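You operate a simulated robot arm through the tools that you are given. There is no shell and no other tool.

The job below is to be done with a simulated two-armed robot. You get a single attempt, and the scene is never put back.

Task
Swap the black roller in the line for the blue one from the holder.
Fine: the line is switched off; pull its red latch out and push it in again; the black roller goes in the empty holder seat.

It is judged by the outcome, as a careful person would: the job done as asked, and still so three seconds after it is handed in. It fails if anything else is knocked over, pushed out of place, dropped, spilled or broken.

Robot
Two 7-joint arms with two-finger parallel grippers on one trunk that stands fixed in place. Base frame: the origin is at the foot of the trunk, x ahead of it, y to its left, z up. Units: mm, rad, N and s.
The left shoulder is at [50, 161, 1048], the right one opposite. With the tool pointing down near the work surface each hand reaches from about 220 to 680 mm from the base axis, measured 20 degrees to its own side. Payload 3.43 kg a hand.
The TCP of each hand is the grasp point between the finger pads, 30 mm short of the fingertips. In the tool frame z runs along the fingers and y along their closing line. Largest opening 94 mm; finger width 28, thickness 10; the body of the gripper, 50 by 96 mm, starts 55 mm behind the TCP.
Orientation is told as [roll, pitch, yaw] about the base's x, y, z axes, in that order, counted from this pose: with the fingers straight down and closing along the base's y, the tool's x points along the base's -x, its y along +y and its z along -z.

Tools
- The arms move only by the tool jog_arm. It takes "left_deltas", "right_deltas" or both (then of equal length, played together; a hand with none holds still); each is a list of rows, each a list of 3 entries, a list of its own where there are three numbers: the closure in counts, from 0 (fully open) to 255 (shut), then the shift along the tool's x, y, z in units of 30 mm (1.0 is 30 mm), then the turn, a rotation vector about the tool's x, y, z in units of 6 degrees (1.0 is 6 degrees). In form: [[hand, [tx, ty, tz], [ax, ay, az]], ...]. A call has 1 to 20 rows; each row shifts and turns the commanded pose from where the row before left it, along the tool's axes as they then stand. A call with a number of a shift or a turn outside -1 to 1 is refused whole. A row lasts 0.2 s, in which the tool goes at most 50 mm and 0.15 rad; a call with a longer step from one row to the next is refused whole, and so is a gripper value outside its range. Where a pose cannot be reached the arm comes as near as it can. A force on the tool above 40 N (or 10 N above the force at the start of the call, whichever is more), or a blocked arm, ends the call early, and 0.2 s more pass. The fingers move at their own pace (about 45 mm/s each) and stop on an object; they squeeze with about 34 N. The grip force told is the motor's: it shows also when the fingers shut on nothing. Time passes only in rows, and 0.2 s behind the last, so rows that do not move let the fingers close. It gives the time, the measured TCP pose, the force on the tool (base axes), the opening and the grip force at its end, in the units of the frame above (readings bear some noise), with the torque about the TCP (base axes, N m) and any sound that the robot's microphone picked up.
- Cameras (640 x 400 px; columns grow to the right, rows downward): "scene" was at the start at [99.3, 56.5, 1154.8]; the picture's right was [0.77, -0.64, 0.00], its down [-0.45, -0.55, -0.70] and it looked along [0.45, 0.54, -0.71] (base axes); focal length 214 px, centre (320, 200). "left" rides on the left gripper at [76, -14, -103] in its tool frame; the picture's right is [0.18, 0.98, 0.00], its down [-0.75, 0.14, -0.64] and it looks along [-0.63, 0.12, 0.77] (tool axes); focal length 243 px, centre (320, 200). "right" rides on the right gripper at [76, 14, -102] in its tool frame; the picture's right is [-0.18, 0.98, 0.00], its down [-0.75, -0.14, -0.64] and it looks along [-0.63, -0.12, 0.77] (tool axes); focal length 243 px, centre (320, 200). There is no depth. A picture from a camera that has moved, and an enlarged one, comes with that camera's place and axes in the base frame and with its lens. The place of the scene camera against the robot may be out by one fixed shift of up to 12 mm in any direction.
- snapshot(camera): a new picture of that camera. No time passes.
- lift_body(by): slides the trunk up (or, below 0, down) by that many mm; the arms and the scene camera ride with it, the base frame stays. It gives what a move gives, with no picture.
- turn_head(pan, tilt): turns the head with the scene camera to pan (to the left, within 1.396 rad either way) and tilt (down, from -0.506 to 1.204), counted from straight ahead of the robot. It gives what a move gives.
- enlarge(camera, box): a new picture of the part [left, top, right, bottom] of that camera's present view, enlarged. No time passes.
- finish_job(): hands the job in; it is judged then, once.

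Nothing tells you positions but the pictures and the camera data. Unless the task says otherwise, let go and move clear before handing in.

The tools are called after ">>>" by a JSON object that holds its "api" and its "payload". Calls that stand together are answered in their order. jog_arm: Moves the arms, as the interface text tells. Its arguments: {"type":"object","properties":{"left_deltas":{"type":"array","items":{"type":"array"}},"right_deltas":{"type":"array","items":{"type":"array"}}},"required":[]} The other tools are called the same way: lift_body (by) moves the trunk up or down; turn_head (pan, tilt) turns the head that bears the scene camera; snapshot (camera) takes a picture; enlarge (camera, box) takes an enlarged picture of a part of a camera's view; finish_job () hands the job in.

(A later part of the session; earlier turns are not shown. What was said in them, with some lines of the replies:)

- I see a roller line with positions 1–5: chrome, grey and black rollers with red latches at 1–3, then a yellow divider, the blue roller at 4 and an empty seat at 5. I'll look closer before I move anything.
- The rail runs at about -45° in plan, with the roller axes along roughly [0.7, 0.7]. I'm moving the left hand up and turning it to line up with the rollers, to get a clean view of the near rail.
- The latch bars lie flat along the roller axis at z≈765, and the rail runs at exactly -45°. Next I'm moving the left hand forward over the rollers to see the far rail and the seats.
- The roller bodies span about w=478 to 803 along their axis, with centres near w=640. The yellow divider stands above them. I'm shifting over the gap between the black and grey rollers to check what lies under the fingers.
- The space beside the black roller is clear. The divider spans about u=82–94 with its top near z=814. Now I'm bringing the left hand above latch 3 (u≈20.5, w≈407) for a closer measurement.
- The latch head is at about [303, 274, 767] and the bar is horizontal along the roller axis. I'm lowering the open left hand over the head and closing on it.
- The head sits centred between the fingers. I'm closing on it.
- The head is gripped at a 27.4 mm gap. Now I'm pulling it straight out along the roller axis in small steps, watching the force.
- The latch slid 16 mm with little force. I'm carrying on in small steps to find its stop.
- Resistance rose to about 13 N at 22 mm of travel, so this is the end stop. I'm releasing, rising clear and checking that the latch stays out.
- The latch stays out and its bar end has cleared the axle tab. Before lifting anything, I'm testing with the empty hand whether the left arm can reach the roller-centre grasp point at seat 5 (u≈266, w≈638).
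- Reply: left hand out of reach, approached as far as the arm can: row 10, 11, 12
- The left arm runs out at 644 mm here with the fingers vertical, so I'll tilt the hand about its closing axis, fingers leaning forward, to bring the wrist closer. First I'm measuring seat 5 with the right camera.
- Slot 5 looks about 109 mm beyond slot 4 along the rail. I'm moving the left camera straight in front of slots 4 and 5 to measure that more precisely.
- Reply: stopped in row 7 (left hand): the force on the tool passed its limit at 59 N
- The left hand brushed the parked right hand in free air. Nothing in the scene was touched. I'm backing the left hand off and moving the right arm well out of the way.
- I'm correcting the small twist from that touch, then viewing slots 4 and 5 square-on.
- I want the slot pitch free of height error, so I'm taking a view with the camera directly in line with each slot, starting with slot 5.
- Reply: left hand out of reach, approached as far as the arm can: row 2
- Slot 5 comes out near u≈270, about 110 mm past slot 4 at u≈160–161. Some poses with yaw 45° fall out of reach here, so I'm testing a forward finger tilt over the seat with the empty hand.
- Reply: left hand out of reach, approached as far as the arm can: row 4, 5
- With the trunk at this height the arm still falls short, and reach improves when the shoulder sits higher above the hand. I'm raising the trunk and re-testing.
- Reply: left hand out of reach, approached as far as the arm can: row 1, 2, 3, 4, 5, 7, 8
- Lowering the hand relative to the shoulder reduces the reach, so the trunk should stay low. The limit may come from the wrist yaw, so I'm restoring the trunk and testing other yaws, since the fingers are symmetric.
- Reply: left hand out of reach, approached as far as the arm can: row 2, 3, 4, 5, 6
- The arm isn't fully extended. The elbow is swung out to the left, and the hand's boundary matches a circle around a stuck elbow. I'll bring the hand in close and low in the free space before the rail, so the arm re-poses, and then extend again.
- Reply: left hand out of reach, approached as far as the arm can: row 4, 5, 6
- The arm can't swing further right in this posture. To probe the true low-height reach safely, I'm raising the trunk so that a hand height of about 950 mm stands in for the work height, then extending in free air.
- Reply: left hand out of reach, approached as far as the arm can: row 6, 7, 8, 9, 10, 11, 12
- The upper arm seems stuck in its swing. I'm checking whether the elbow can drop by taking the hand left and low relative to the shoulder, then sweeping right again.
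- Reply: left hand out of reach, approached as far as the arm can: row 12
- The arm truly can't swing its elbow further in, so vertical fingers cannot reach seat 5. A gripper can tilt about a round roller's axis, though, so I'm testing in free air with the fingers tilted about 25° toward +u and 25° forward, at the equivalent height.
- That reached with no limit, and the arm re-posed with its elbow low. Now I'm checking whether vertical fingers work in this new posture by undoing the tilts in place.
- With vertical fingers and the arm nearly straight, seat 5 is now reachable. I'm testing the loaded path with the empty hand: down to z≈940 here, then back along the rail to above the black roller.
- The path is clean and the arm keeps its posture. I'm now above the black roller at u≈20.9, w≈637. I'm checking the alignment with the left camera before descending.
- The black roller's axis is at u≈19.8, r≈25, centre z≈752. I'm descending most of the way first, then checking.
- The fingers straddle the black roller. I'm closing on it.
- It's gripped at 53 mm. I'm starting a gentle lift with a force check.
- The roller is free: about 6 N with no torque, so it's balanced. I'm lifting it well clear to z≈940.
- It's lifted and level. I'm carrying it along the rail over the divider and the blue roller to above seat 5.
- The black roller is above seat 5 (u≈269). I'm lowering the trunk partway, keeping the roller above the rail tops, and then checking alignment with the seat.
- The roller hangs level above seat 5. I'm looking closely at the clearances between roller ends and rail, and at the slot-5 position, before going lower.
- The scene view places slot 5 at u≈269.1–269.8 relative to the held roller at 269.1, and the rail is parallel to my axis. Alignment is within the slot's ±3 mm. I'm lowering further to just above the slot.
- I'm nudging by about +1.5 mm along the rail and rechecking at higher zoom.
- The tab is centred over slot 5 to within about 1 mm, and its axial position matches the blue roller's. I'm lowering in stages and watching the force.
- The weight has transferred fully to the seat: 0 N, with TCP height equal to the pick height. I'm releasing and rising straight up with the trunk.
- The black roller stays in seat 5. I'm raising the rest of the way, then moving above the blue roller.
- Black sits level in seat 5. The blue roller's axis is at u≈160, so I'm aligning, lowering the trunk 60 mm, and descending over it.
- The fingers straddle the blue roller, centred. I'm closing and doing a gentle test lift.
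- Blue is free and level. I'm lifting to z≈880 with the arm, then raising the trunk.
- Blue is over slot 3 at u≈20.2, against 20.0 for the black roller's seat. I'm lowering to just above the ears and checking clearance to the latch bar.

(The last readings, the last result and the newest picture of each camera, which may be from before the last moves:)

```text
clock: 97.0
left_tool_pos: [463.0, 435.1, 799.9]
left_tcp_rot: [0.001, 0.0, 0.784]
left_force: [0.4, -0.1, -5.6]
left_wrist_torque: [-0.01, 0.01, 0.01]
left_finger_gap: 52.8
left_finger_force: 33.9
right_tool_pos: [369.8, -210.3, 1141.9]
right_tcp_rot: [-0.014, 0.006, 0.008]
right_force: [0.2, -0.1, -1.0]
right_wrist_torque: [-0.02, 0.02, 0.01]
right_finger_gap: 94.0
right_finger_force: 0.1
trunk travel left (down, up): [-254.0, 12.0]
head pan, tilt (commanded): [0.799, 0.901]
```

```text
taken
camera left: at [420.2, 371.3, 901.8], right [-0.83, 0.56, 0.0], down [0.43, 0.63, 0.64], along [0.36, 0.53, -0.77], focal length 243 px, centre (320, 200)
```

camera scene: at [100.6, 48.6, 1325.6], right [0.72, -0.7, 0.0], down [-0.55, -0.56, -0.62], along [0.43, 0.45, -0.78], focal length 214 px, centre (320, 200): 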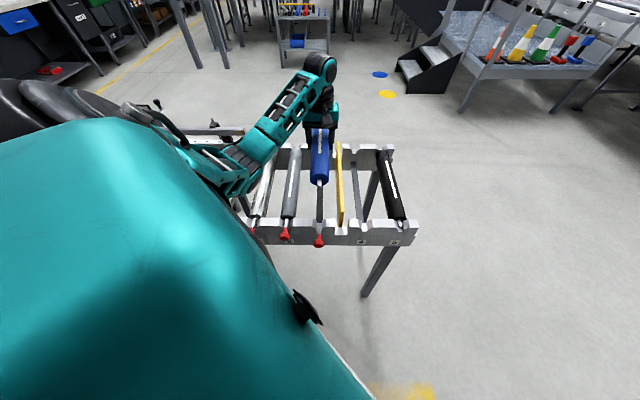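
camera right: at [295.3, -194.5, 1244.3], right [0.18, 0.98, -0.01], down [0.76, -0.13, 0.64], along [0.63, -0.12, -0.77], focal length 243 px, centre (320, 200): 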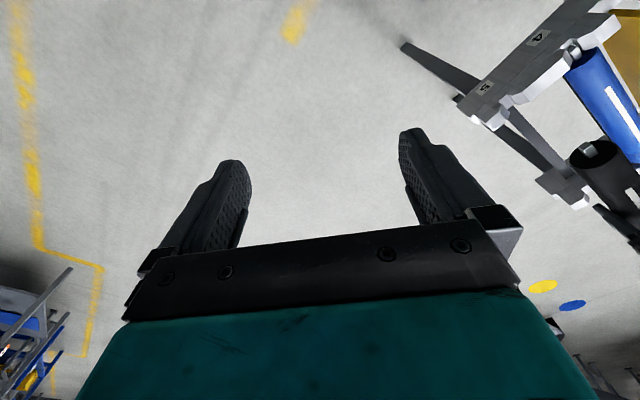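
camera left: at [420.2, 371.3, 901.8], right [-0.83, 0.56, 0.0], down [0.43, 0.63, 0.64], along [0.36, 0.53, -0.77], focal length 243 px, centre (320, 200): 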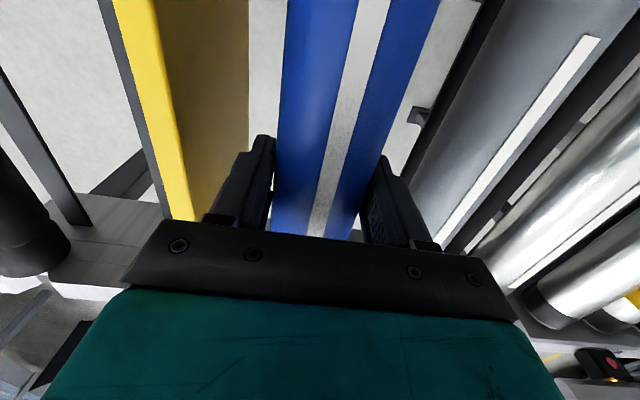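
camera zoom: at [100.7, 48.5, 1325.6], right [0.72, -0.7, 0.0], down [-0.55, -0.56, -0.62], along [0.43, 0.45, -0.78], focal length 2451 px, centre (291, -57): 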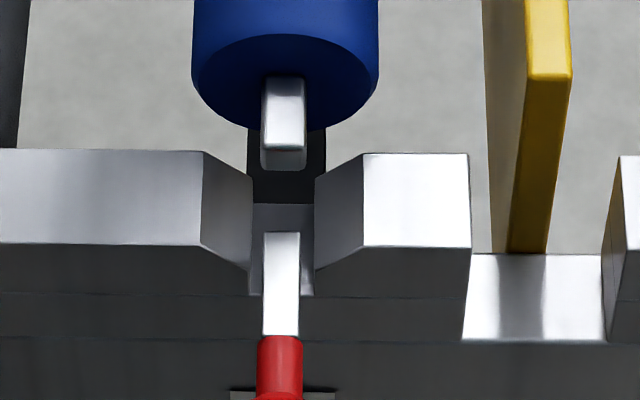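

The tab is centred on the slot and clears the latch bar by several millimetres. I'm continuing down gently.

>>> {"api": "jog_arm", "payload": {"left_deltas": [[255, [0, 0, 0.3], [0, 0, 0]], [255, [0, 0, 0.3], [0, 0, 0]], [255, [0, 0, 0.3], [0, 0, 0]], [255, [0, 0, 0.2], [0, 0, 0]], [255, [0, 0, 0], [0, 0, 0]]]}}

>>> {"api": "enlarge", "payload": {"camera": "scene", "box": [305, 205, 340, 240]}}

```text
clock: 98.2
left_tool_pos: [462.8, 434.6, 766.5]
left_tcp_rot: [0.001, 0.001, 0.785]
left_force: [1.1, 0.2, -5.3]
left_wrist_torque: [0.0, 0.02, 0.03]
left_finger_gap: 53.1
left_finger_force: 34.1
right_tool_pos: [370.0, -211.3, 1140.4]
right_tcp_rot: [-0.015, 0.006, 0.009]
right_force: [0.2, 0.9, 0.2]
right_wrist_torque: [-0.03, 0.0, -0.04]
right_finger_gap: 93.9
right_finger_force: 0.1
trunk travel left (down, up): [-254.0, 12.0]
head pan, tilt (commanded): [0.799, 0.901]
```

```text
11.43 times, centred on (322, 222) of scene
camera zoom: at [100.7, 48.5, 1325.6], right [0.72, -0.7, 0.0], down [-0.55, -0.56, -0.62], along [0.43, 0.45, -0.78], focal length 2451 px, centre (291, -57)
```

zoom: 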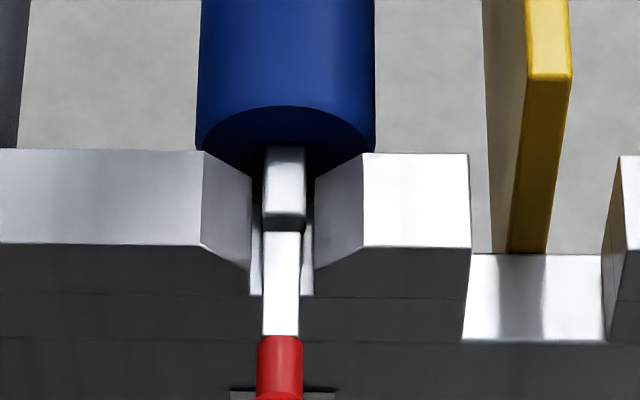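

>>> {"api": "jog_arm", "payload": {"left_deltas": [[255, [0, 0, 0.08], [0, 0, 0]], [255, [0, 0, 0.08], [0, 0, 0]], [255, [0, 0, 0], [0, 0, 0]]]}}

>>> {"api": "enlarge", "payload": {"camera": "scene", "box": [305, 205, 340, 240]}}

```text
clock: 99.0
left_tool_pos: [463.2, 435.2, 763.1]
left_tcp_rot: [0.0, 0.001, 0.787]
left_force: [0.1, 0.1, -5.1]
left_wrist_torque: [-0.06, 0.01, 0.0]
left_finger_gap: 53.2
left_finger_force: 33.8
right_tool_pos: [370.7, -211.3, 1141.0]
right_tcp_rot: [-0.014, 0.007, 0.009]
right_force: [-0.4, 0.2, -0.3]
right_wrist_torque: [-0.03, 0.0, 0.0]
right_finger_gap: 94.1
right_finger_force: 0.1
trunk travel left (down, up): [-254.0, 12.0]
head pan, tilt (commanded): [0.799, 0.901]
```

```text
11.43 times, centred on (322, 222) of scene
camera zoom: at [100.7, 48.5, 1325.6], right [0.72, -0.7, 0.0], down [-0.55, -0.56, -0.62], along [0.43, 0.45, -0.78], focal length 2451 px, centre (291, -57)
```

zoom: 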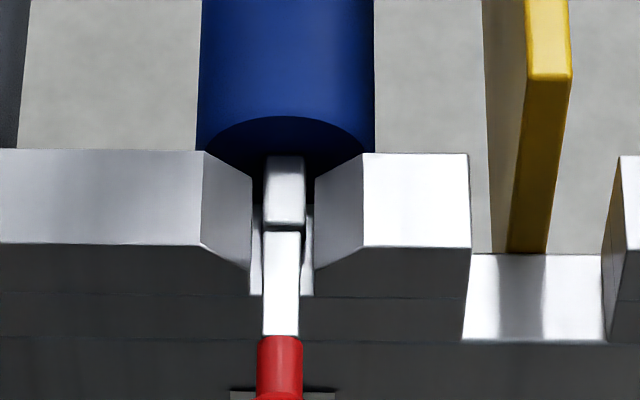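

>>> {"api": "jog_arm", "payload": {"left_deltas": [[255, [0, 0, 0.06], [0, 0, 0]], [255, [0, 0, 0.04], [0, 0, 0]], [255, [0, 0, 0], [0, 0, 0]]]}}

>>> {"api": "enlarge", "payload": {"camera": "scene", "box": [305, 205, 340, 240]}}

```text
clock: 99.8
left_tool_pos: [462.7, 433.9, 759.8]
left_tcp_rot: [0.001, 0.0, 0.788]
left_force: [0.2, 0.6, 0.0]
left_wrist_torque: [-0.27, 0.26, -0.01]
left_finger_gap: 53.3
left_finger_force: 33.8
right_tool_pos: [369.2, -211.1, 1140.5]
right_tcp_rot: [-0.014, 0.006, 0.009]
right_force: [-0.4, 0.9, 0.0]
right_wrist_torque: [0.01, -0.01, 0.05]
right_finger_gap: 93.9
right_finger_force: 0.0
trunk travel left (down, up): [-254.0, 12.0]
head pan, tilt (commanded): [0.799, 0.901]
```

```text
11.43 times, centred on (322, 222) of scene
camera zoom: at [100.2, 48.2, 1325.8], right [0.72, -0.7, 0.0], down [-0.55, -0.56, -0.62], along [0.43, 0.45, -0.78], focal length 2451 px, centre (291, -57)
```

zoom: 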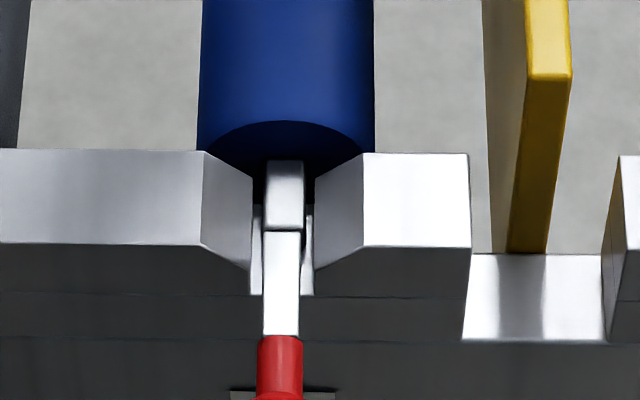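

The weight is on the slots at pick height (759.8). I'm releasing, then rising straight up.

>>> {"api": "jog_arm", "payload": {"left_deltas": [[255, [0, 0, 0.02], [0, 0, 0]], [60, [0, 0, 0], [0, 0, 0]], [60, [0, 0, 0], [0, 0, 0]], [60, [0, 0, 0], [0, 0, 0]], [60, [0, 0, 0], [0, 0, 0]]]}}

>>> {"api": "snapshot", "payload": {"camera": "left"}}

>>> {"api": "enlarge", "payload": {"camera": "scene", "box": [270, 130, 430, 260]}}

```text
clock: 101.0
left_tool_pos: [463.3, 434.9, 759.0]
left_tcp_rot: [0.001, 0.003, 0.786]
left_force: [-0.1, 0.1, 0.0]
left_wrist_torque: [-0.02, 0.02, -0.02]
left_finger_gap: 72.0
left_finger_force: 0.0
right_tool_pos: [369.1, -211.0, 1141.7]
right_tcp_rot: [-0.013, 0.008, 0.009]
right_force: [0.3, 0.0, 0.4]
right_wrist_torque: [0.02, 0.02, 0.03]
right_finger_gap: 94.1
right_finger_force: 0.1
trunk travel left (down, up): [-254.0, 12.0]
head pan, tilt (commanded): [0.799, 0.901]
```

```text
taken
camera left: at [420.0, 371.1, 861.1], right [-0.83, 0.56, 0.0], down [0.43, 0.63, 0.64], along [0.36, 0.53, -0.77], focal length 243 px, centre (320, 200)
```

left: 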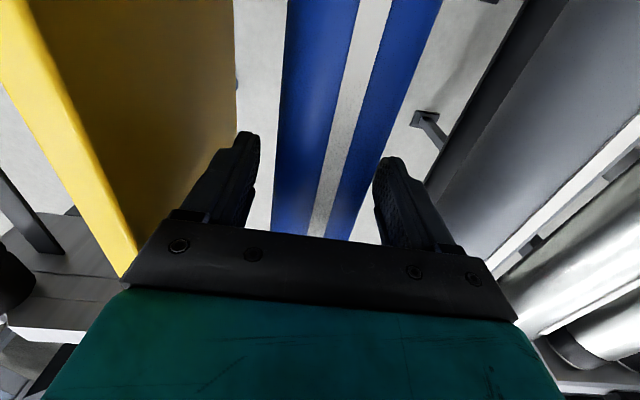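

```text
3.08 times, centred on (350, 195) of scene
camera zoom: at [100.2, 48.1, 1325.7], right [0.72, -0.7, 0.0], down [-0.55, -0.56, -0.62], along [0.43, 0.45, -0.78], focal length 660 px, centre (228, 215)
```

zoom: 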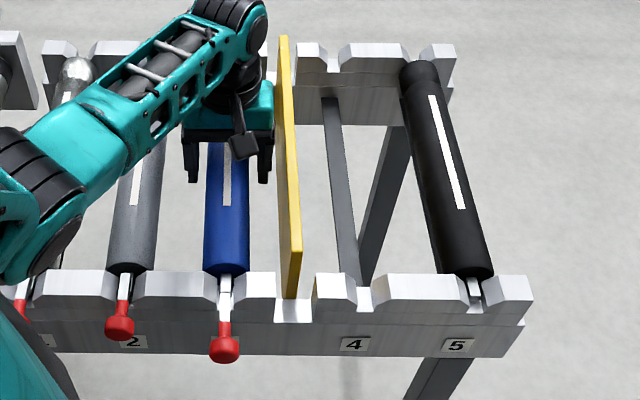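

Blue is seated in slot 3. I'm rising clear, then backing toward the robot to above the latch, still high.

>>> {"api": "jog_arm", "payload": {"left_deltas": [[60, [0, 0, -0.6], [0, 0, 0]], [60, [0, 0, -0.9], [0, 0, 0]], [60, [0, 0, -0.9], [0, 0, 0]], [60, [0, 0, -0.9], [0, 0, 0]], [60, [0, 0, -0.9], [0, 0, 0]], [60, [0, 0, -0.9], [0, 0, 0]], [60, [0, 0, -0.9], [0, 0, 0]], [60, [0, 0, 0], [0, 0, 0]]]}}

>>> {"api": "jog_arm", "payload": {"left_deltas": [[0, [0.9, 0, 0], [0, 0, 0]], [0, [0.9, 0, 0], [0, 0, 0]], [0, [0.9, 0, 0], [0, 0, 0]], [0, [0.9, 0, 0], [0, 0, 0]], [0, [0.9, 0, 0], [0, 0, 0]], [0, [0.9, 0, 0], [0, 0, 0]], [0, [0.9, 0, 0], [0, 0, 0]], [0, [0.9, 0, 0], [0, 0, 0]], [0, [0.9, 0, 0], [0, 0, 0]], [0, [0, 0, 0], [0, 0, 0]]]}}

>>> {"api": "snapshot", "payload": {"camera": "scene"}}

>>> {"api": "snapshot", "payload": {"camera": "left"}}

```text
clock: 102.8
left_tool_pos: [464.0, 435.2, 939.0]
left_tcp_rot: [0.0, 0.0, 0.785]
left_force: [1.0, -0.1, -0.1]
left_wrist_torque: [-0.01, -0.02, 0.01]
left_finger_gap: 72.0
left_finger_force: 0.0
right_tool_pos: [371.4, -210.8, 1142.2]
right_tcp_rot: [-0.012, 0.006, 0.009]
right_force: [-0.3, 0.2, -0.5]
right_wrist_torque: [0.02, 0.01, 0.02]
right_finger_gap: 93.9
right_finger_force: 0.1
trunk travel left (down, up): [-254.0, 12.0]
head pan, tilt (commanded): [0.799, 0.901]
```

```text
clock: 105.0
left_tool_pos: [290.3, 261.9, 939.1]
left_tcp_rot: [0.001, 0.002, 0.788]
left_force: [-0.1, -0.7, -0.2]
left_wrist_torque: [0.04, 0.01, 0.01]
left_finger_gap: 94.0
left_finger_force: 0.0
right_tool_pos: [370.0, -211.4, 1140.8]
right_tcp_rot: [-0.014, 0.008, 0.008]
right_force: [0.5, 0.1, -0.3]
right_wrist_torque: [0.02, -0.01, -0.02]
right_finger_gap: 94.2
right_finger_force: 0.0
trunk travel left (down, up): [-254.0, 12.0]
head pan, tilt (commanded): [0.799, 0.901]
```

```text
taken
camera scene: at [100.2, 48.2, 1325.7], right [0.72, -0.7, 0.0], down [-0.55, -0.56, -0.62], along [0.43, 0.45, -0.78], focal length 214 px, centre (320, 200)
```

scene: 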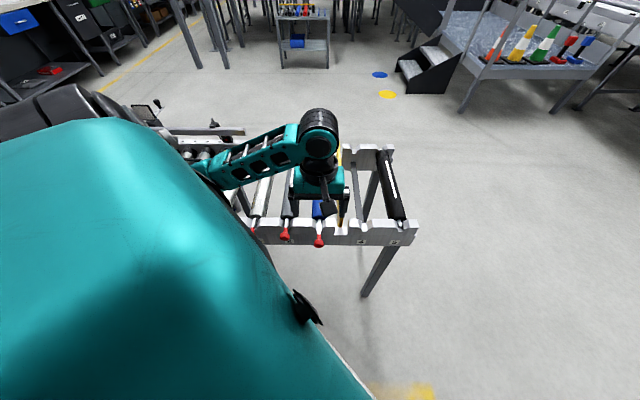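

```text
taken
camera left: at [248.5, 198.1, 1041.0], right [-0.83, 0.56, 0.0], down [0.43, 0.63, 0.64], along [0.36, 0.53, -0.77], focal length 243 px, centre (320, 200)
```

left: 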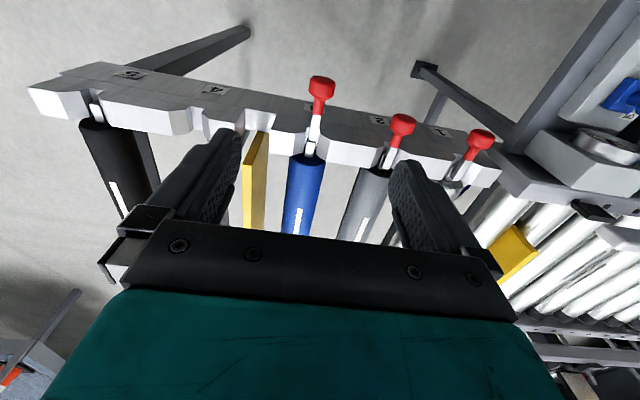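

>>> {"api": "enlarge", "payload": {"camera": "left", "box": [260, 60, 380, 180]}}

>>> {"api": "enlarge", "payload": {"camera": "left", "box": [0, 40, 160, 240]}}

```text
3.33 times, centred on (320, 120) of left
camera zoom: at [248.5, 198.1, 1041.0], right [-0.83, 0.56, 0.0], down [0.43, 0.63, 0.64], along [0.36, 0.53, -0.77], focal length 809 px, centre (320, 467)
```

zoom: 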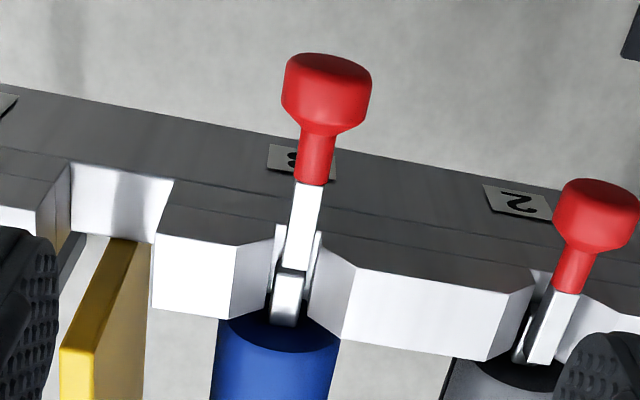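

```text
2.00 times, centred on (80, 140) of left
camera zoom: at [248.5, 198.1, 1041.0], right [-0.83, 0.56, 0.0], down [0.43, 0.63, 0.64], along [0.36, 0.53, -0.77], focal length 485 px, centre (800, 320)
```

zoom: 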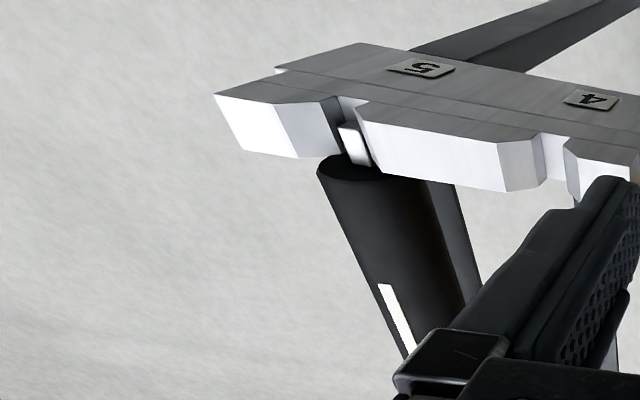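

Head 3 is at u≈20.5, w≈387. I'm descending with the arm in two stages, checking the elbow between them.

>>> {"api": "jog_arm", "payload": {"left_deltas": [[0, [0.1, 0, 0.6], [0, 0, 0]], [0, [0, 0, 0.9], [0, 0, 0]], [0, [0, 0, 0.9], [0, 0, 0]], [0, [0, 0, 0.6], [0, 0, 0]], [0, [0, 0, 0], [0, 0, 0]]]}}

>>> {"api": "snapshot", "payload": {"camera": "scene"}}

>>> {"api": "snapshot", "payload": {"camera": "left"}}

```text
clock: 106.2
left_tool_pos: [291.1, 259.7, 848.3]
left_tcp_rot: [-0.001, 0.001, 0.786]
left_force: [-0.3, 0.6, 0.0]
left_wrist_torque: [-0.01, 0.0, 0.02]
left_finger_gap: 94.0
left_finger_force: 0.0
right_tool_pos: [369.8, -211.6, 1142.7]
right_tcp_rot: [-0.013, 0.005, 0.008]
right_force: [0.2, -0.2, -0.9]
right_wrist_torque: [0.03, 0.01, -0.05]
right_finger_gap: 94.1
right_finger_force: 0.1
trunk travel left (down, up): [-254.0, 12.0]
head pan, tilt (commanded): [0.799, 0.901]
```

```text
taken
camera scene: at [100.2, 48.1, 1325.7], right [0.72, -0.7, 0.0], down [-0.55, -0.56, -0.62], along [0.43, 0.45, -0.78], focal length 214 px, centre (320, 200)
```

scene: 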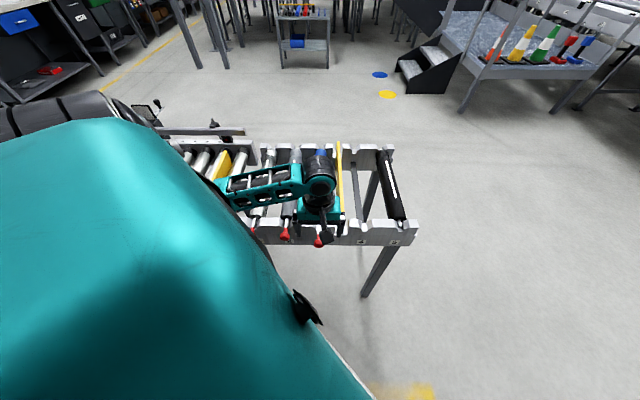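

```text
taken
camera left: at [246.5, 197.2, 951.3], right [-0.83, 0.56, 0.0], down [0.43, 0.63, 0.64], along [0.36, 0.53, -0.77], focal length 243 px, centre (320, 200)
```

left: 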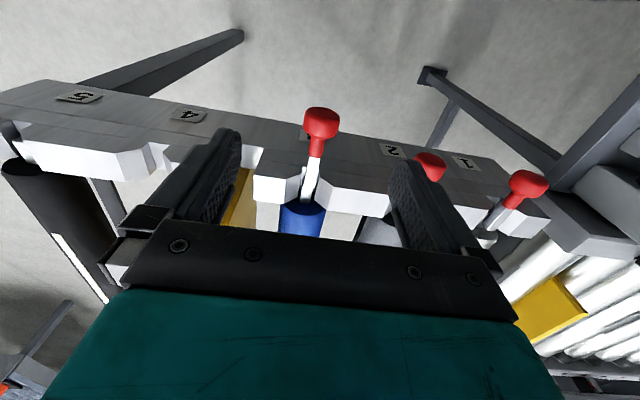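

>>> {"api": "jog_arm", "payload": {"left_deltas": [[0, [0, 0, 0.9], [0, 0, 0]], [0, [0, 0, 0.9], [0, 0, 0]], [0, [0, 0, 0.9], [0, 0, 0]], [0, [0, 0, 0], [0, 0, 0]]]}}

>>> {"api": "enlarge", "payload": {"camera": "left", "box": [160, 50, 480, 250]}}

>>> {"api": "snapshot", "payload": {"camera": "scene"}}

```text
clock: 107.2
left_tool_pos: [290.5, 259.0, 767.7]
left_tcp_rot: [0.0, 0.002, 0.785]
left_force: [-0.7, 0.6, 0.1]
left_wrist_torque: [-0.02, 0.01, -0.01]
left_finger_gap: 94.1
left_finger_force: 0.1
right_tool_pos: [368.7, -211.8, 1141.1]
right_tcp_rot: [-0.014, 0.007, 0.008]
right_force: [0.4, -0.4, 0.8]
right_wrist_torque: [0.0, 0.0, 0.02]
right_finger_gap: 93.9
right_finger_force: 0.1
trunk travel left (down, up): [-254.0, 12.0]
head pan, tilt (commanded): [0.799, 0.901]
```

```text
2.00 times, centred on (320, 150) of left
camera zoom: at [245.9, 196.3, 870.2], right [-0.83, 0.56, 0.0], down [0.43, 0.63, 0.64], along [0.36, 0.53, -0.77], focal length 485 px, centre (320, 300)
```

zoom: 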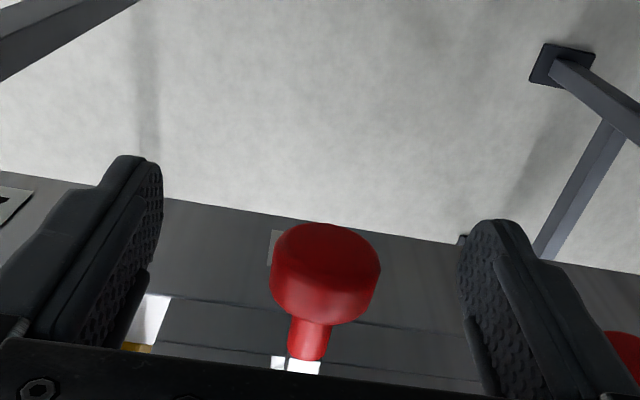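

```text
taken
camera scene: at [100.2, 48.1, 1325.7], right [0.72, -0.7, 0.0], down [-0.55, -0.56, -0.62], along [0.43, 0.45, -0.78], focal length 214 px, centre (320, 200)
```

scene: 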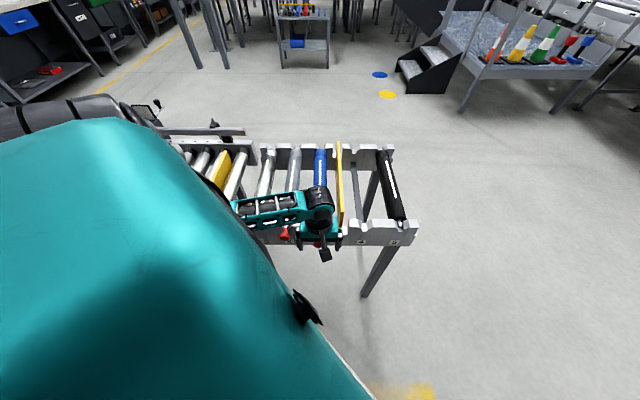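

The head is between the fingers. After a small centring shift I'm closing on it.

>>> {"api": "jog_arm", "payload": {"left_deltas": [[0, [0.04, 0.05, 0], [0, 0, 0]], [255, [0, 0, 0], [0, 0, 0]], [255, [0, 0, 0], [0, 0, 0]], [255, [0, 0, 0], [0, 0, 0]], [255, [0, 0, 0], [0, 0, 0]], [255, [0, 0, 0], [0, 0, 0]], [255, [0, 0, 0], [0, 0, 0]]]}}

>>> {"api": "jog_arm", "payload": {"left_deltas": [[255, [-0.1, 0, 0], [0, 0, 0]], [255, [-0.1, 0, 0], [0, 0, 0]], [255, [-0.1, 0, 0], [0, 0, 0]], [255, [-0.1, 0, 0], [0, 0, 0]], [255, [-0.1, 0, 0], [0, 0, 0]], [255, [0, 0, 0], [0, 0, 0]]]}}

>>> {"api": "enlarge", "payload": {"camera": "left", "box": [160, 50, 480, 250]}}

```text
clock: 108.8
left_tool_pos: [289.1, 259.3, 767.2]
left_tcp_rot: [-0.002, 0.002, 0.786]
left_force: [5.1, -5.6, -2.4]
left_wrist_torque: [-0.07, -0.1, -0.01]
left_finger_gap: 27.5
left_finger_force: 45.4
right_tool_pos: [370.2, -210.9, 1140.6]
right_tcp_rot: [-0.015, 0.007, 0.008]
right_force: [0.0, -0.3, 1.2]
right_wrist_torque: [-0.02, 0.01, 0.01]
right_finger_gap: 94.2
right_finger_force: 0.1
trunk travel left (down, up): [-254.0, 12.0]
head pan, tilt (commanded): [0.799, 0.901]
```

```text
clock: 110.2
left_tool_pos: [298.0, 271.0, 766.2]
left_tcp_rot: [0.0, 0.002, 0.788]
left_force: [8.1, -8.8, -0.3]
left_wrist_torque: [-0.3, 0.27, -0.06]
left_finger_gap: 27.4
left_finger_force: 44.5
right_tool_pos: [370.2, -212.3, 1140.8]
right_tcp_rot: [-0.013, 0.007, 0.008]
right_force: [0.0, 0.0, 0.4]
right_wrist_torque: [0.01, 0.01, -0.01]
right_finger_gap: 94.0
right_finger_force: 0.0
trunk travel left (down, up): [-254.0, 12.0]
head pan, tilt (commanded): [0.799, 0.901]
```

```text
2.00 times, centred on (320, 150) of left
camera zoom: at [255.9, 207.3, 870.5], right [-0.83, 0.56, 0.0], down [0.43, 0.63, 0.64], along [0.36, 0.53, -0.77], focal length 485 px, centre (320, 300)
```

zoom: 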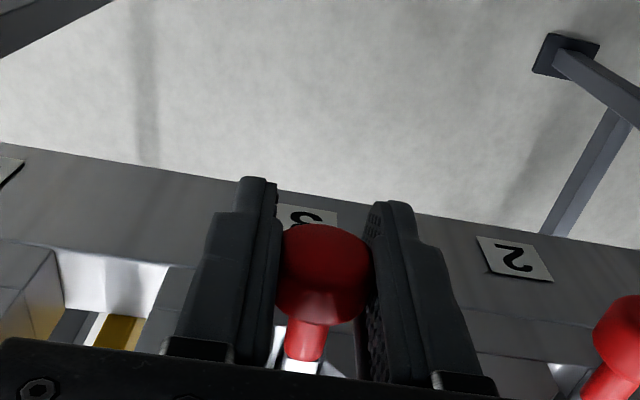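

It has been pushed 15 mm. There's a slight sideways load, so I'm easing that while pushing the last few millimetres.

>>> {"api": "jog_arm", "payload": {"left_deltas": [[255, [0, -0.04, 0], [0, 0, 0]], [255, [-0.1, 0, 0], [0, 0, 0]], [255, [-0.1, 0, 0], [0, 0, 0]], [255, [0, 0, 0], [0, 0, 0]]]}}

>>> {"api": "enlarge", "payload": {"camera": "left", "box": [160, 50, 480, 250]}}

```text
clock: 111.2
left_tool_pos: [301.9, 275.7, 768.1]
left_tcp_rot: [0.002, 0.0, 0.787]
left_force: [3.1, -2.9, 2.4]
left_wrist_torque: [0.16, -0.05, 0.05]
left_finger_gap: 27.3
left_finger_force: 45.0
right_tool_pos: [369.0, -212.1, 1140.8]
right_tcp_rot: [-0.013, 0.007, 0.008]
right_force: [0.6, -0.8, -0.1]
right_wrist_torque: [0.01, -0.01, 0.02]
right_finger_gap: 93.8
right_finger_force: 0.1
trunk travel left (down, up): [-254.0, 12.0]
head pan, tilt (commanded): [0.799, 0.901]
```

```text
2.00 times, centred on (320, 150) of left
camera zoom: at [260.4, 211.5, 870.4], right [-0.83, 0.56, 0.0], down [0.43, 0.63, 0.64], along [0.36, 0.53, -0.77], focal length 485 px, centre (320, 300)
```

zoom: 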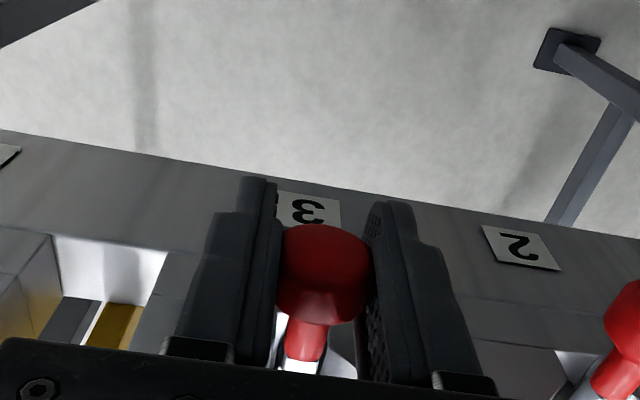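

>>> {"api": "jog_arm", "payload": {"left_deltas": [[255, [-0.07, -0.02, 0], [0, 0, 0]], [255, [-0.05, 0, 0], [0, 0, 0]], [255, [0, 0, 0], [0, 0, 0]]]}}

```text
clock: 112.0
left_tool_pos: [303.3, 274.7, 768.0]
left_tcp_rot: [0.002, 0.005, 0.784]
left_force: [-16.5, -7.9, 9.0]
left_wrist_torque: [0.28, 0.02, -0.1]
left_finger_gap: 27.5
left_finger_force: 45.0
right_tool_pos: [368.7, -211.0, 1141.8]
right_tcp_rot: [-0.013, 0.005, 0.01]
right_force: [0.4, 0.1, -0.1]
right_wrist_torque: [0.0, 0.03, -0.01]
right_finger_gap: 94.0
right_finger_force: 0.0
trunk travel left (down, up): [-254.0, 12.0]
head pan, tilt (commanded): [0.799, 0.901]
```

Firm resistance at w≈408.7 means the latch is fully home, the same as at the start. I'm relaxing, opening, and rising clear.

>>> {"api": "jog_arm", "payload": {"left_deltas": [[255, [0.07, 0.01, 0], [0, 0, 0]], [0, [0, 0, 0], [0, 0, 0]], [0, [0, 0, 0], [0, 0, 0]], [0, [0, 0, 0], [0, 0, 0]], [0, [0, 0, 0], [0, 0, 0]], [0, [0, 0, -0.5], [0, 0, 0]], [0, [0, 0, -0.9], [0, 0, 0]], [0, [0, 0, -0.9], [0, 0, 0]], [0, [0, 0, -0.9], [0, 0, 0]], [0, [0, 0, -0.9], [0, 0, 0]], [0, [0, 0, -0.9], [0, 0, 0]], [0, [0, 0, -0.9], [0, 0, 0]], [0, [0, 0, 0], [0, 0, 0]]]}}

>>> {"api": "snapshot", "payload": {"camera": "left"}}

>>> {"api": "enlarge", "payload": {"camera": "left", "box": [240, 60, 400, 180]}}

>>> {"api": "enlarge", "payload": {"camera": "scene", "box": [240, 130, 430, 260]}}

```text
clock: 114.8
left_tool_pos: [303.7, 275.5, 944.1]
left_tcp_rot: [0.0, 0.002, 0.787]
left_force: [0.3, -0.4, -0.3]
left_wrist_torque: [0.02, -0.01, -0.02]
left_finger_gap: 93.6
left_finger_force: 0.1
right_tool_pos: [369.6, -211.6, 1142.1]
right_tcp_rot: [-0.014, 0.006, 0.008]
right_force: [0.3, -0.1, -0.4]
right_wrist_torque: [0.0, 0.0, 0.02]
right_finger_gap: 94.0
right_finger_force: 0.0
trunk travel left (down, up): [-254.0, 12.0]
head pan, tilt (commanded): [0.799, 0.901]
```

```text
taken
camera left: at [262.1, 213.0, 1047.9], right [-0.83, 0.56, 0.0], down [0.43, 0.63, 0.64], along [0.36, 0.53, -0.77], focal length 243 px, centre (320, 200)
```

left: 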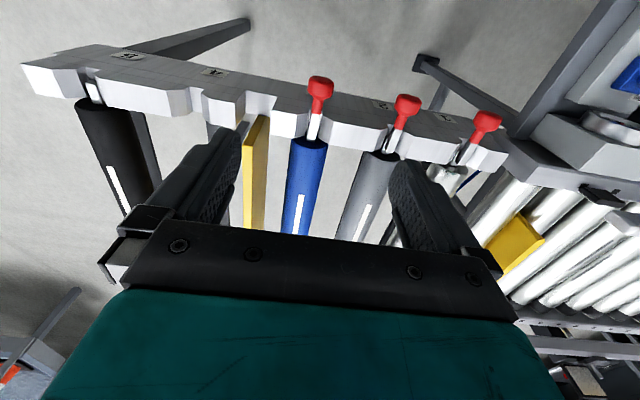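

```text
3.33 times, centred on (320, 120) of left
camera zoom: at [262.1, 213.0, 1047.9], right [-0.83, 0.56, 0.0], down [0.43, 0.63, 0.64], along [0.36, 0.53, -0.77], focal length 809 px, centre (320, 467)
```

zoom: 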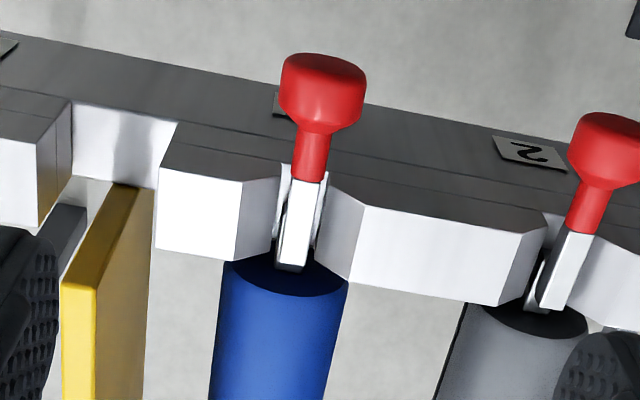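

```text
3.08 times, centred on (335, 195) of scene
camera zoom: at [100.2, 48.1, 1325.7], right [0.72, -0.7, 0.0], down [-0.55, -0.56, -0.62], along [0.43, 0.45, -0.78], focal length 660 px, centre (274, 215)
```

zoom: 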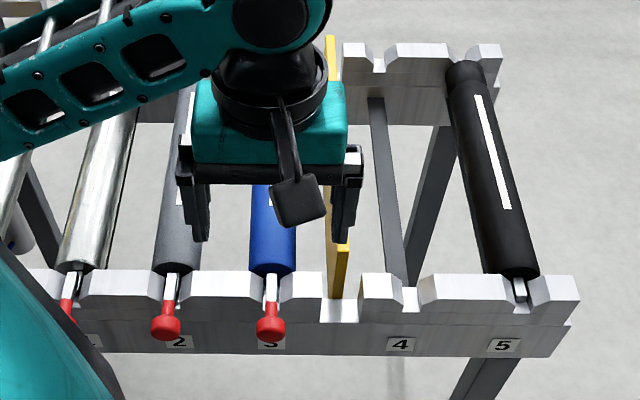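

Latch 3 is flush like latch 2. I'm moving the left hand over the line to check that the far ends are seated in the far rail.

>>> {"api": "jog_arm", "payload": {"left_deltas": [[0, [-0.79, -0.46, 0], [0, 0, 0]], [0, [-0.79, -0.46, 0], [0, 0, 0]], [0, [-0.79, -0.46, 0], [0, 0, 0]], [0, [-0.79, -0.46, 0], [0, 0, 0]], [0, [-0.79, -0.46, 0], [0, 0, 0]], [0, [-0.79, -0.46, 0], [0, 0, 0]], [0, [-0.79, -0.46, 0], [0, 0, 0]], [0, [-0.79, -0.46, 0], [0, 0, 0]], [0, [0, 0, 0], [0, 0, 0]]]}}

>>> {"api": "snapshot", "payload": {"camera": "left"}}

>>> {"api": "enlarge", "payload": {"camera": "left", "box": [80, 80, 400, 280]}}

>>> {"api": "snapshot", "payload": {"camera": "scene"}}

```text
clock: 116.8
left_tool_pos: [517.0, 331.3, 943.8]
left_tcp_rot: [0.0, 0.003, 0.786]
left_force: [0.1, 0.0, 0.0]
left_wrist_torque: [0.0, 0.0, -0.01]
left_finger_gap: 93.7
left_finger_force: 0.0
right_tool_pos: [369.5, -210.8, 1141.3]
right_tcp_rot: [-0.013, 0.008, 0.008]
right_force: [-0.4, -0.2, -0.9]
right_wrist_torque: [0.0, 0.0, -0.04]
right_finger_gap: 94.0
right_finger_force: 0.0
trunk travel left (down, up): [-254.0, 12.0]
head pan, tilt (commanded): [0.799, 0.901]
```

```text
taken
camera left: at [474.1, 268.1, 1046.8], right [-0.83, 0.56, 0.0], down [0.43, 0.63, 0.64], along [0.36, 0.53, -0.77], focal length 243 px, centre (320, 200)
```

left: 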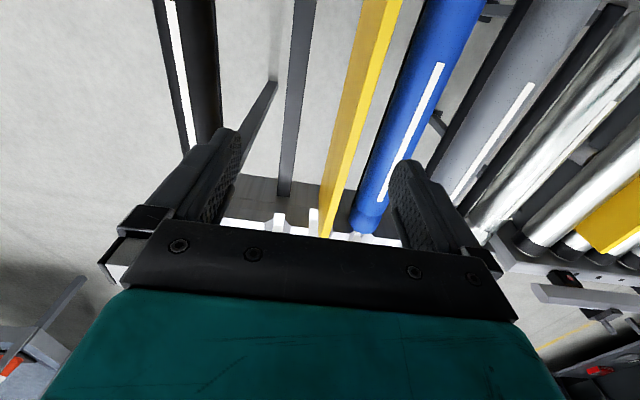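

```text
2.00 times, centred on (240, 180) of left
camera zoom: at [474.1, 268.1, 1046.8], right [-0.83, 0.56, 0.0], down [0.43, 0.63, 0.64], along [0.36, 0.53, -0.77], focal length 485 px, centre (480, 240)
```

zoom: 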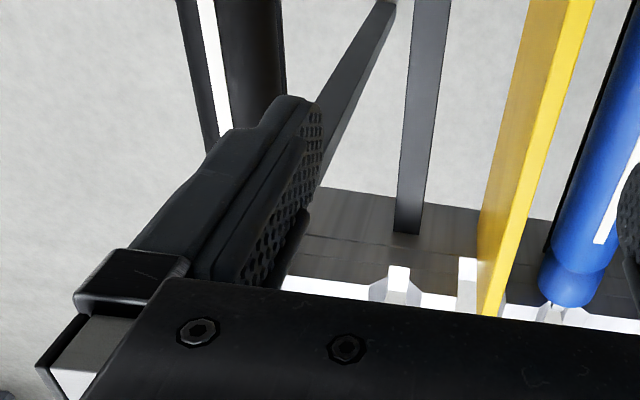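

```text
taken
camera scene: at [100.2, 48.1, 1325.7], right [0.72, -0.7, 0.0], down [-0.55, -0.56, -0.62], along [0.43, 0.45, -0.78], focal length 214 px, centre (320, 200)
```

scene: 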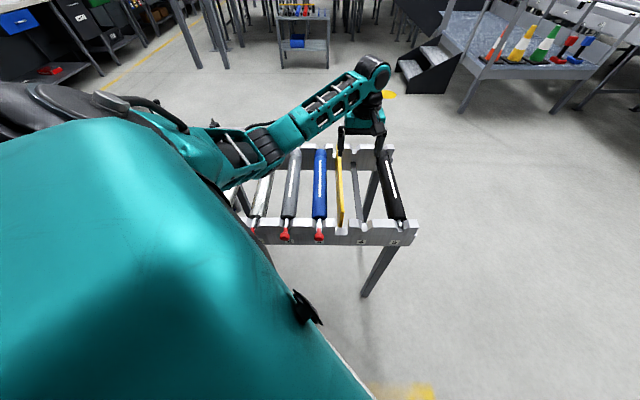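

>>> {"api": "jog_arm", "payload": {"left_deltas": [[0, [0.196, 0.867, -0.2], [0, 0, 0]], [0, [0.196, 0.867, -0.2], [0, 0, 0]], [0, [0.196, 0.867, -0.2], [0, 0, 0]], [0, [0.196, 0.867, -0.2], [0, 0, 0]], [0, [0.196, 0.867, -0.2], [0, 0, 0]], [0, [0.196, 0.867, -0.2], [0, 0, 0]], [0, [0.196, 0.867, -0.2], [0, 0, 0]], [0, [0.196, 0.867, -0.2], [0, 0, 0]], [0, [0, 0, 0], [0, 0, 0]]]}}

>>> {"api": "enlarge", "payload": {"camera": "scene", "box": [240, 130, 430, 260]}}

>>> {"api": "enlarge", "payload": {"camera": "scene", "box": [300, 135, 410, 175]}}

>>> {"api": "enlarge", "payload": {"camera": "scene", "box": [270, 205, 420, 255]}}

>>> {"api": "snapshot", "payload": {"camera": "scene"}}

```text
clock: 118.8
left_tool_pos: [336.4, 445.6, 992.4]
left_tcp_rot: [-0.001, 0.001, 0.784]
left_force: [0.1, -0.7, -0.1]
left_wrist_torque: [0.0, 0.0, 0.0]
left_finger_gap: 94.0
left_finger_force: 0.1
right_tool_pos: [370.9, -211.1, 1140.9]
right_tcp_rot: [-0.015, 0.007, 0.008]
right_force: [0.1, 0.3, -0.4]
right_wrist_torque: [0.02, 0.0, -0.02]
right_finger_gap: 94.1
right_finger_force: 0.1
trunk travel left (down, up): [-254.0, 12.0]
head pan, tilt (commanded): [0.799, 0.901]
```

```text
3.08 times, centred on (335, 195) of scene
camera zoom: at [100.3, 48.1, 1325.7], right [0.72, -0.7, 0.0], down [-0.55, -0.56, -0.62], along [0.43, 0.45, -0.78], focal length 660 px, centre (274, 215)
```

zoom: 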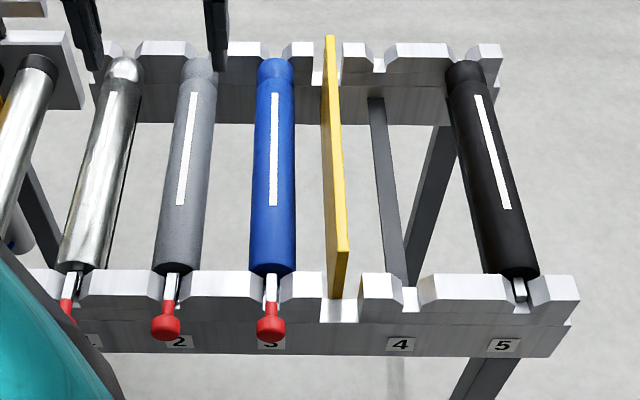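

```text
5.82 times, centred on (355, 155) of scene
camera zoom: at [100.3, 48.1, 1325.7], right [0.72, -0.7, 0.0], down [-0.55, -0.56, -0.62], along [0.43, 0.45, -0.78], focal length 1248 px, centre (116, 462)
```

zoom: 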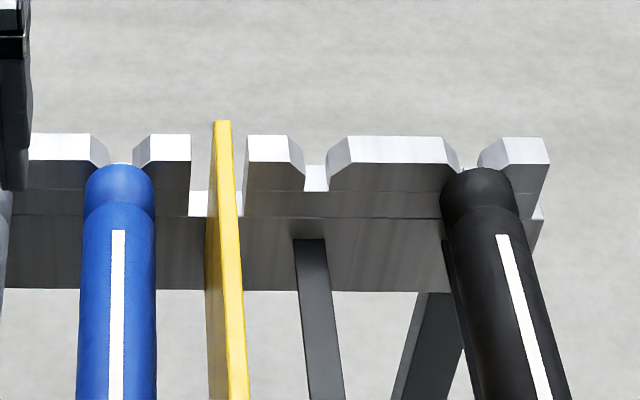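

```text
4.27 times, centred on (345, 230) of scene
camera zoom: at [100.3, 48.1, 1325.7], right [0.72, -0.7, 0.0], down [-0.55, -0.56, -0.62], along [0.43, 0.45, -0.78], focal length 915 px, centre (213, 72)
```

zoom: 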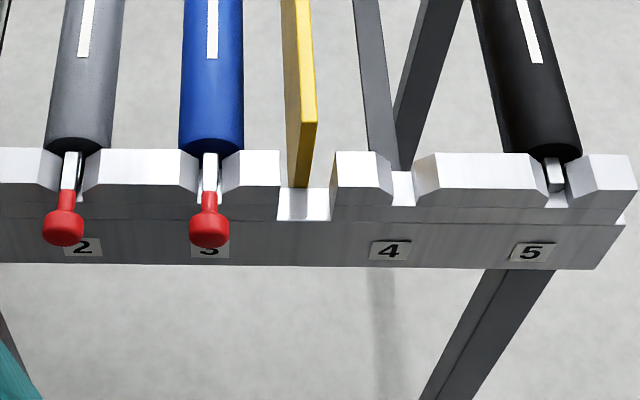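

```text
taken
camera scene: at [100.3, 48.1, 1325.7], right [0.72, -0.7, 0.0], down [-0.55, -0.56, -0.62], along [0.43, 0.45, -0.78], focal length 214 px, centre (320, 200)
```

scene: 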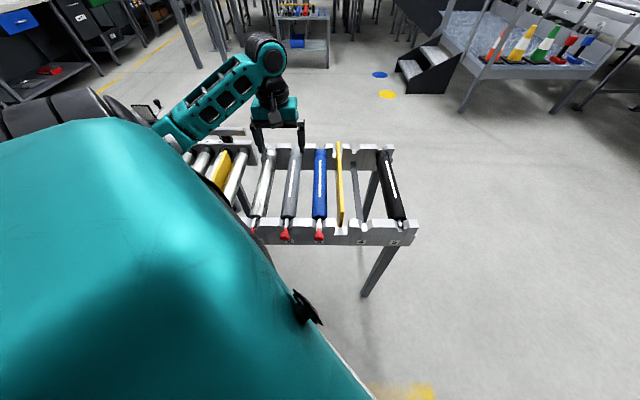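

The blue roller is in slot 3 with its latch pushed home, level with latch 2. The black roller is seated at both ends in seat 5, and the divider and the other rollers look undisturbed. Both hands are empty and clear, so I'm handing in.

>>> {"api": "finish_job", "payload": {}}

```text
The job is handed in.
```

The swap is done and handed in. I haven't seen the judge's result.

- **Blue roller:** it is in slot 3 of the line. I pulled the red latch out, set the roller in the slot, and pushed the latch back in until it stopped firmly, level with latch 2.
- **Black roller:** it is in holder seat 5, the seat that was empty. Both ends are seated and it sits level. Seat 4 is now empty.
- **Everything else:** in the last pictures the yellow divider and the other rollers look undisturbed, and both hands are empty and clear.

The two hands bumped each other once in free air, at about 59 N, while I was measuring the seats. Nothing in the scene was touched, and I corrected the left hand's small twist before continuing.
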